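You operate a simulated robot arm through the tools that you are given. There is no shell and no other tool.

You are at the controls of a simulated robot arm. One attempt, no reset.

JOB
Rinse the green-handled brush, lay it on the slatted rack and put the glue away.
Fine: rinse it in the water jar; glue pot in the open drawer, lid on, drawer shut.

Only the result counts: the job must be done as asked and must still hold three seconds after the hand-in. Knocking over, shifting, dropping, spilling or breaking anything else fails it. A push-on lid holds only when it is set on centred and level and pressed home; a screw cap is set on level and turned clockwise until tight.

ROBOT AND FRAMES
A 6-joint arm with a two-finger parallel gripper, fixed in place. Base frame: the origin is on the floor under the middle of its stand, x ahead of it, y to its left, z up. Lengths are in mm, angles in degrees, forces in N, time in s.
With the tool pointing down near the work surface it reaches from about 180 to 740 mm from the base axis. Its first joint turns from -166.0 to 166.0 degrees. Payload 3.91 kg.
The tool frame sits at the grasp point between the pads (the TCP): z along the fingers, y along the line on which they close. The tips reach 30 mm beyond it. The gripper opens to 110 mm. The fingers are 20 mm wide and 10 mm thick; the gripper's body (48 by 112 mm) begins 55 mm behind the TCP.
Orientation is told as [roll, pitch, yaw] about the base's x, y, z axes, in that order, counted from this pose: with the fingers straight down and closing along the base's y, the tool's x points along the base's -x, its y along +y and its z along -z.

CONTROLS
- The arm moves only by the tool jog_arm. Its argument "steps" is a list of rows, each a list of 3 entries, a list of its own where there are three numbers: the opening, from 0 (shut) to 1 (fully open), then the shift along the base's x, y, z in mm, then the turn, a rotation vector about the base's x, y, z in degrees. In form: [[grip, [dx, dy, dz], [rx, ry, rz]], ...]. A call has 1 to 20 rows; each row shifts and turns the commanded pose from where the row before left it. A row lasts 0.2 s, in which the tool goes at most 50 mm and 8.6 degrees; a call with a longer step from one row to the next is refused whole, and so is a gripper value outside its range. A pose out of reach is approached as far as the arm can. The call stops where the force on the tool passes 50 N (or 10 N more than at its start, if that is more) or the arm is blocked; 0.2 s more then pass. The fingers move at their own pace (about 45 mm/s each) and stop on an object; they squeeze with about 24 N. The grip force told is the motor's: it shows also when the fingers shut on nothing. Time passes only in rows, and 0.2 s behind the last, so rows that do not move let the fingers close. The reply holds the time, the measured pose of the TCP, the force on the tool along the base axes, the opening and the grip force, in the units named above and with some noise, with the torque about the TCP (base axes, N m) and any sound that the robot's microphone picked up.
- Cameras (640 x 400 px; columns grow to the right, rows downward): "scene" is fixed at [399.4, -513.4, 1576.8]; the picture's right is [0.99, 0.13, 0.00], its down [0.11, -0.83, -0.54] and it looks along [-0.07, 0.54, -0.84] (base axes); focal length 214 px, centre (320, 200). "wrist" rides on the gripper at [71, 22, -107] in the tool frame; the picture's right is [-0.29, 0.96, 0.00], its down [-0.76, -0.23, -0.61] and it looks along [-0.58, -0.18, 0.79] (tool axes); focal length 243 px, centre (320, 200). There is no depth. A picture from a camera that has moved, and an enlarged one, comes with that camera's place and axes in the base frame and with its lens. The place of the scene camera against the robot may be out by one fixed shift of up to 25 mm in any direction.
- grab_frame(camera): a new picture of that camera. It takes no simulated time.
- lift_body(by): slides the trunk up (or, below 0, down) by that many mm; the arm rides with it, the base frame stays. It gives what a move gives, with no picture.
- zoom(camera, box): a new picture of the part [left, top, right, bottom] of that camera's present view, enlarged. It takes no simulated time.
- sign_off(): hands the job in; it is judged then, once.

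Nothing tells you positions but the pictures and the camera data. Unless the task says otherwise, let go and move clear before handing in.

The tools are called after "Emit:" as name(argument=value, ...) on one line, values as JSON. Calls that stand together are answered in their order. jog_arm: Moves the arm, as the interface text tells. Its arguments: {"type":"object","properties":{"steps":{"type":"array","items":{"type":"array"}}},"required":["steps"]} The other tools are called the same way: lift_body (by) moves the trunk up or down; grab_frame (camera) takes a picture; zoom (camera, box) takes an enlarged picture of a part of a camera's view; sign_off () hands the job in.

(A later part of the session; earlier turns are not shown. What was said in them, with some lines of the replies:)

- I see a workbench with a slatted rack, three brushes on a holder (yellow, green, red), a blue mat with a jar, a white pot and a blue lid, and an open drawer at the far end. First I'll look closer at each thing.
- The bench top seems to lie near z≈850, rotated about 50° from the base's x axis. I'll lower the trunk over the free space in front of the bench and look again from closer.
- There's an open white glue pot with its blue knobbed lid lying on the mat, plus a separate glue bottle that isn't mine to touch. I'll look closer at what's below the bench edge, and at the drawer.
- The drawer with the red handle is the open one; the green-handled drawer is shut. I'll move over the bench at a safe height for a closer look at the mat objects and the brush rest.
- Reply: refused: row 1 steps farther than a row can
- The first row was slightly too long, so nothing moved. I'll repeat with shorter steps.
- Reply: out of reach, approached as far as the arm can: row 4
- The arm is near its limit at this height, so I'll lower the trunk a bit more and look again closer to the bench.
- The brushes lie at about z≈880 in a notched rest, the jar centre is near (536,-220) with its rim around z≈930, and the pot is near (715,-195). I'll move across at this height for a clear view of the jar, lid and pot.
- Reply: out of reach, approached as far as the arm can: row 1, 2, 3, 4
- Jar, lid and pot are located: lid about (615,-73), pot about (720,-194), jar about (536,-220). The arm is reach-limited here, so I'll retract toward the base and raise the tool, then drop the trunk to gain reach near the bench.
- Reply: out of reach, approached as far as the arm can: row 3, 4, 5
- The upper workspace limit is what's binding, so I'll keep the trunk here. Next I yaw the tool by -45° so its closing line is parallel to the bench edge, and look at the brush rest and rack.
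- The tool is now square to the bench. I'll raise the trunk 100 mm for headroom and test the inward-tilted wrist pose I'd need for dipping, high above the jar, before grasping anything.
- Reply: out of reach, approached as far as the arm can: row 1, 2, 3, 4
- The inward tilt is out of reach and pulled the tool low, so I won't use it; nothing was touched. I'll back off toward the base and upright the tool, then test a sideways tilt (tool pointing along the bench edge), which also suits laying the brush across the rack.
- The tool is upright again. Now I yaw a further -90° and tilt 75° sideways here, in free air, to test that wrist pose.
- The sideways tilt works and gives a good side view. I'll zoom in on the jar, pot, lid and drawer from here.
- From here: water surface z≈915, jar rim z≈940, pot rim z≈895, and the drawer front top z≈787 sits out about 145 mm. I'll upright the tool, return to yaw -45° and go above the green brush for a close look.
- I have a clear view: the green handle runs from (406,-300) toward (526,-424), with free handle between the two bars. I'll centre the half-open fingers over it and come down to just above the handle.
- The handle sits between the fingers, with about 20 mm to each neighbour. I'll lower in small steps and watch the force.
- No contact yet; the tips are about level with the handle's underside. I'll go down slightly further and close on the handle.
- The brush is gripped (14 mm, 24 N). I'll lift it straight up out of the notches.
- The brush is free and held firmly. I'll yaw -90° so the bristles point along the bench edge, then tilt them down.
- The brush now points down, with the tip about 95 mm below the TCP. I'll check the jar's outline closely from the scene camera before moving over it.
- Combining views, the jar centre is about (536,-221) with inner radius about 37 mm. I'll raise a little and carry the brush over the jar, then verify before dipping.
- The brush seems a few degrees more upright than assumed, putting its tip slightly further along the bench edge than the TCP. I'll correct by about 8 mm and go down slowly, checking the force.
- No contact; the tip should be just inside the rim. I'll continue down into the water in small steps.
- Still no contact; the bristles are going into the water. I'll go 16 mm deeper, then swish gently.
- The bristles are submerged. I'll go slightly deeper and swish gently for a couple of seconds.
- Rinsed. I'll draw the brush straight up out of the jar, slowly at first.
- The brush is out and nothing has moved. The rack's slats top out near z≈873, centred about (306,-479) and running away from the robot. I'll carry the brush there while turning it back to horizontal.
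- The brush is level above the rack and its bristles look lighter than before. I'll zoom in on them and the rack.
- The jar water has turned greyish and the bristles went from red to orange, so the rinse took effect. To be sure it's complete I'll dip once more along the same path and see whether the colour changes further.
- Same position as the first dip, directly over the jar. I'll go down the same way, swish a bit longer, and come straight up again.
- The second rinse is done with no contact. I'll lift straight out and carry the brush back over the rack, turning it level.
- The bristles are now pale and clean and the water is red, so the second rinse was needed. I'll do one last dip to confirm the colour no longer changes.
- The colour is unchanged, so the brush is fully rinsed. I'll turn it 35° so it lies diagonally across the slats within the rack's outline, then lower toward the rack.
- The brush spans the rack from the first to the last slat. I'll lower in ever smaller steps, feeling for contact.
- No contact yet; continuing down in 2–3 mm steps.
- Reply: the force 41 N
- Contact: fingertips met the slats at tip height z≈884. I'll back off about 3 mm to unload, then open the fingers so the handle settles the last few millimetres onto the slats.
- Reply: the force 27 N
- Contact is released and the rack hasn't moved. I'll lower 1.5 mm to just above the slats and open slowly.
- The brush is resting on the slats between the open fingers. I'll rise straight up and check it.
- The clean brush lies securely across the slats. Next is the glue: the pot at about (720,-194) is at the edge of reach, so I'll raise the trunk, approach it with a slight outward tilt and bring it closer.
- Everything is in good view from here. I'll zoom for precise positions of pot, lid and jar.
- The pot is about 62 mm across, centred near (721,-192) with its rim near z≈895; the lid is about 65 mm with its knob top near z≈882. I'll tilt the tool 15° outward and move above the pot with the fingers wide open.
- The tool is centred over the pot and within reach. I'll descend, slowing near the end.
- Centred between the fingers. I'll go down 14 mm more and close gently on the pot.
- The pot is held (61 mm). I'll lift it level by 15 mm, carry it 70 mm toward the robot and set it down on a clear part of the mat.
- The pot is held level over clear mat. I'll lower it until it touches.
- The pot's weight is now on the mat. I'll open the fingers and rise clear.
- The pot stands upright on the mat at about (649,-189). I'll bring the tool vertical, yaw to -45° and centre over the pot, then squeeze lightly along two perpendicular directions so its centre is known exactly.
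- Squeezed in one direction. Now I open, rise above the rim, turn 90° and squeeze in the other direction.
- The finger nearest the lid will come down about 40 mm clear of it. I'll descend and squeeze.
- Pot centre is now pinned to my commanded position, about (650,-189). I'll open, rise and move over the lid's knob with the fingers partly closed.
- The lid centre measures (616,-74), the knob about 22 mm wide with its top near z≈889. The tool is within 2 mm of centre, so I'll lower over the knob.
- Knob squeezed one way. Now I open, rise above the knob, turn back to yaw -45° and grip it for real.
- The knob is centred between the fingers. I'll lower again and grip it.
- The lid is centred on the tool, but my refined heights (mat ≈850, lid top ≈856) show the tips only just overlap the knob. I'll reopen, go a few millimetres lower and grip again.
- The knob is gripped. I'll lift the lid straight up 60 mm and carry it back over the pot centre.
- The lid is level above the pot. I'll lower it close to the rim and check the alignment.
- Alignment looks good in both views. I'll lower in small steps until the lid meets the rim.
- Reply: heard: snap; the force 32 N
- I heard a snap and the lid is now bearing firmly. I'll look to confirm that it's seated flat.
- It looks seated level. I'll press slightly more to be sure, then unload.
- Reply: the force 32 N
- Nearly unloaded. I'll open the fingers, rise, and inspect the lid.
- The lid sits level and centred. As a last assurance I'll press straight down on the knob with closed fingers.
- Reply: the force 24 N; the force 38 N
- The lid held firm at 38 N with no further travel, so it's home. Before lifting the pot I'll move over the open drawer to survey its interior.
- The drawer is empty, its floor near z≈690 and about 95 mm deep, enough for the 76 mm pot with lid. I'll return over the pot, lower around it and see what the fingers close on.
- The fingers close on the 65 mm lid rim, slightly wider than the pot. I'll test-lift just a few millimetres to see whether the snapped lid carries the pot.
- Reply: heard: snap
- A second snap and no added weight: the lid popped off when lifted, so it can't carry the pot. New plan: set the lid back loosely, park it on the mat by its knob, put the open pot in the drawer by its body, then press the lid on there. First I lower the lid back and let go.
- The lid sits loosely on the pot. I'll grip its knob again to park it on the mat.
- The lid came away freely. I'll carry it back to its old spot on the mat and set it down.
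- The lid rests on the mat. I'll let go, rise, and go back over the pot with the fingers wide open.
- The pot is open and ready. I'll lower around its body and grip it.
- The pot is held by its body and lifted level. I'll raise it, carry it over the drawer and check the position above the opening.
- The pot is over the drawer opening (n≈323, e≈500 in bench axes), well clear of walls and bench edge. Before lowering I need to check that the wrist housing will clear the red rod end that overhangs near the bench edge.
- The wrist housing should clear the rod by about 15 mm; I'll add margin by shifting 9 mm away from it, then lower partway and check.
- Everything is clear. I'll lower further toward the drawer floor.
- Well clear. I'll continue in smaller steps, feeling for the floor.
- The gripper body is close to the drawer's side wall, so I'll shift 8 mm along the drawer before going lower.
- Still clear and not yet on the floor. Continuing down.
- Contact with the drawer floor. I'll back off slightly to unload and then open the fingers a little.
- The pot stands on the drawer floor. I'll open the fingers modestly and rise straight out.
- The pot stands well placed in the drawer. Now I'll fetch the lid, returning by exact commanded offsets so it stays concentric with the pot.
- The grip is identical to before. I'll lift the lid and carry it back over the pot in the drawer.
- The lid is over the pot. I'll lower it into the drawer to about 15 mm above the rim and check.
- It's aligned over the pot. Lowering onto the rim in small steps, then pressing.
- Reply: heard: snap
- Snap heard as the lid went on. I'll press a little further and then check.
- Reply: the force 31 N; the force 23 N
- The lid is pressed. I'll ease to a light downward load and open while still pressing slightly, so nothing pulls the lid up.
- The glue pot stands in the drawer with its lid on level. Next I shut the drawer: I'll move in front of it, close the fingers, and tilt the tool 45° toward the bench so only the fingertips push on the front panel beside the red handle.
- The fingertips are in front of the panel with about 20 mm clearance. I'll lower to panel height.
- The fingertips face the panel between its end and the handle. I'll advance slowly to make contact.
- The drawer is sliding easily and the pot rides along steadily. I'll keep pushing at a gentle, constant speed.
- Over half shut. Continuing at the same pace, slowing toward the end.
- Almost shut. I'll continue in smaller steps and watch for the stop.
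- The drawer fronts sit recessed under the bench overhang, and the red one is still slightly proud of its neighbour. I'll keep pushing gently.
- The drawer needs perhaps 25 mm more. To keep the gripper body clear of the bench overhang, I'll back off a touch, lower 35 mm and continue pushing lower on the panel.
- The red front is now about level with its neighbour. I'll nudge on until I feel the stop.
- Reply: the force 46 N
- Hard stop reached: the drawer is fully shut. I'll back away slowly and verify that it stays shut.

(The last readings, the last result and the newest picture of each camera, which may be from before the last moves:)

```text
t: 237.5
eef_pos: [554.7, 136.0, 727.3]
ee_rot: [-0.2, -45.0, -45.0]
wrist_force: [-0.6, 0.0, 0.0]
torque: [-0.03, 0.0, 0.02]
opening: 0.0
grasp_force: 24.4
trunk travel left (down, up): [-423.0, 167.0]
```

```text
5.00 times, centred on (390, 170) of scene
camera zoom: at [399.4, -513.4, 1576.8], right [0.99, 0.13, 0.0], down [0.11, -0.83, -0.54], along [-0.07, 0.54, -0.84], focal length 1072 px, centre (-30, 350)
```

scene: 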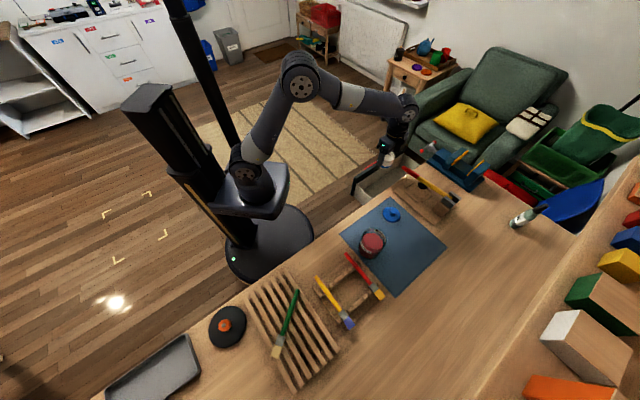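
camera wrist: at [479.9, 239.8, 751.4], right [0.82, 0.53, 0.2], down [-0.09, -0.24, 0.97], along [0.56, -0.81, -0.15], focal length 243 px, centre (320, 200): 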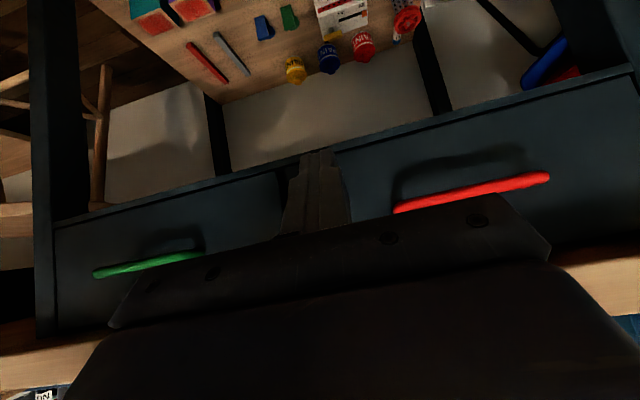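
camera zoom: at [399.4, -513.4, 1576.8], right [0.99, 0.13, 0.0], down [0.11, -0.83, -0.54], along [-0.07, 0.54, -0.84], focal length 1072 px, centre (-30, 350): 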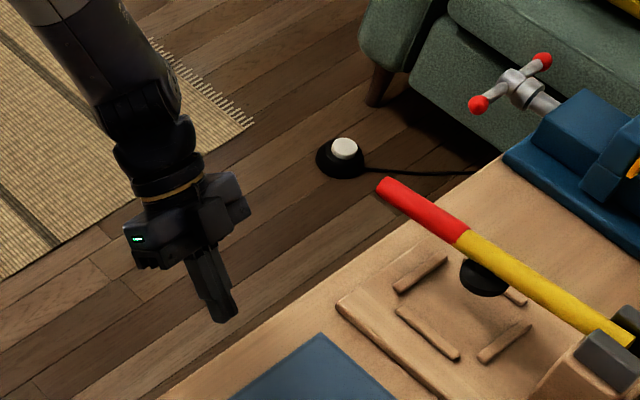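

The red drawer front is flush with its neighbour and stays shut, and there was no further snap, so the lid is still on. I'll raise the arm clear and check the whole scene.

Emit:
jog_arm(steps=[[0, [-10, 10, 20], [0, 0, 0]], [0, [-10, 10, 35], [0, 0, 0]], [0, [-10, 10, 40], [0, 0, 0]], [0, [-10, 10, 40], [0, 0, 0]], [0, [-10, 10, 40], [0, 0, 0]], [0, [0, 0, 40], [0, 0, 0]], [0, [0, 0, 0], [0, 0, 0]]])

Emit:
grab_frame(camera="scene")

Emit:
zoom(camera="scene", box=[220, 220, 420, 390])

Emit:
grab_frame(camera="wrist")

```text
t: 239.1
eef_pos: [505.0, 184.0, 941.9]
ee_rot: [-0.1, -45.0, -45.0]
wrist_force: [0.6, -0.7, 0.8]
torque: [0.02, -0.01, -0.01]
opening: 0.1
grasp_force: 23.8
trunk travel left (down, up): [-423.0, 167.0]
```

```text
taken
```

scene: 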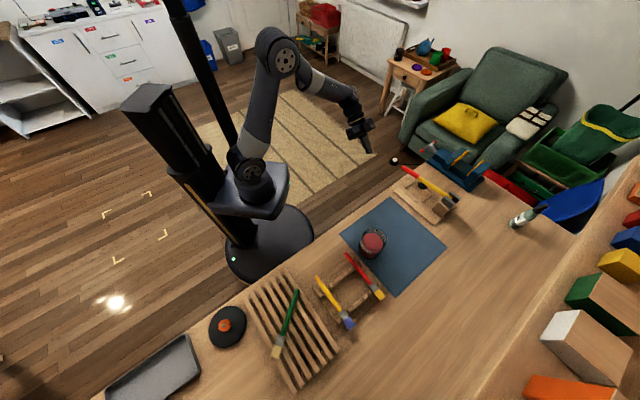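

```text
2.35 times, centred on (320, 305) of scene
camera zoom: at [399.4, -513.4, 1576.8], right [0.99, 0.13, 0.0], down [0.11, -0.83, -0.54], along [-0.07, 0.54, -0.84], focal length 505 px, centre (320, -47)
```

zoom: 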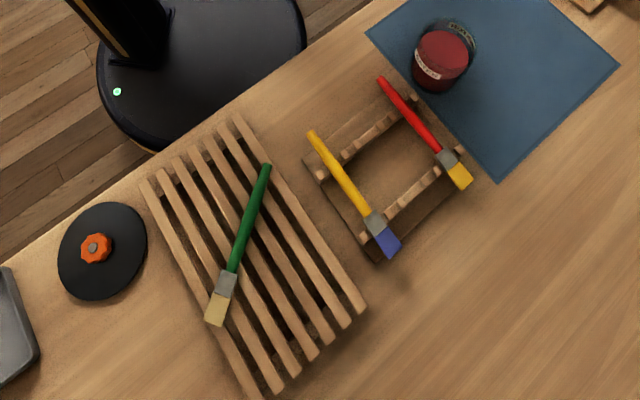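

```text
taken
camera wrist: at [430.5, 289.3, 967.4], right [0.82, 0.53, 0.2], down [-0.09, -0.24, 0.97], along [0.56, -0.81, -0.15], focal length 243 px, centre (320, 200)
```

wrist: 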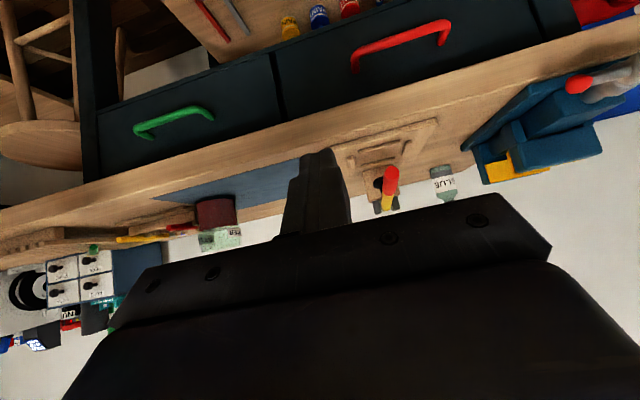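

The drawer is shut with the lidded pot inside. The clean brush lies on the rack and everything else looks undisturbed, with the arm well clear, so I'm handing in.

Emit:
sign_off()

```text
The job is handed in.
```

I see the drawer shut flush with its neighbour, the rinsed brush on the rack and the arm clear of everything; the job is handed in. The last pictures show nothing else knocked over or moved out of place.

- **Brush:** I dipped the green-handled brush in the water jar three times. The bristles went from red to pale, and the third dip changed nothing further. It now lies diagonally across the slats.
- **Glue:** The glue pot is in the drawer with its lid pressed on. I heard the lid snap into place in the drawer and no further snap after that. I could not see the lid once the drawer was shut.
- **Lid came off once:** I first pressed the lid on at the mat, but it popped off when I tried to lift the pot by it. I then carried the pot to the drawer by its body and pressed the lid on there.
- **Drawer:** I pushed it until it reached a hard stop, and it stayed shut when I backed away.
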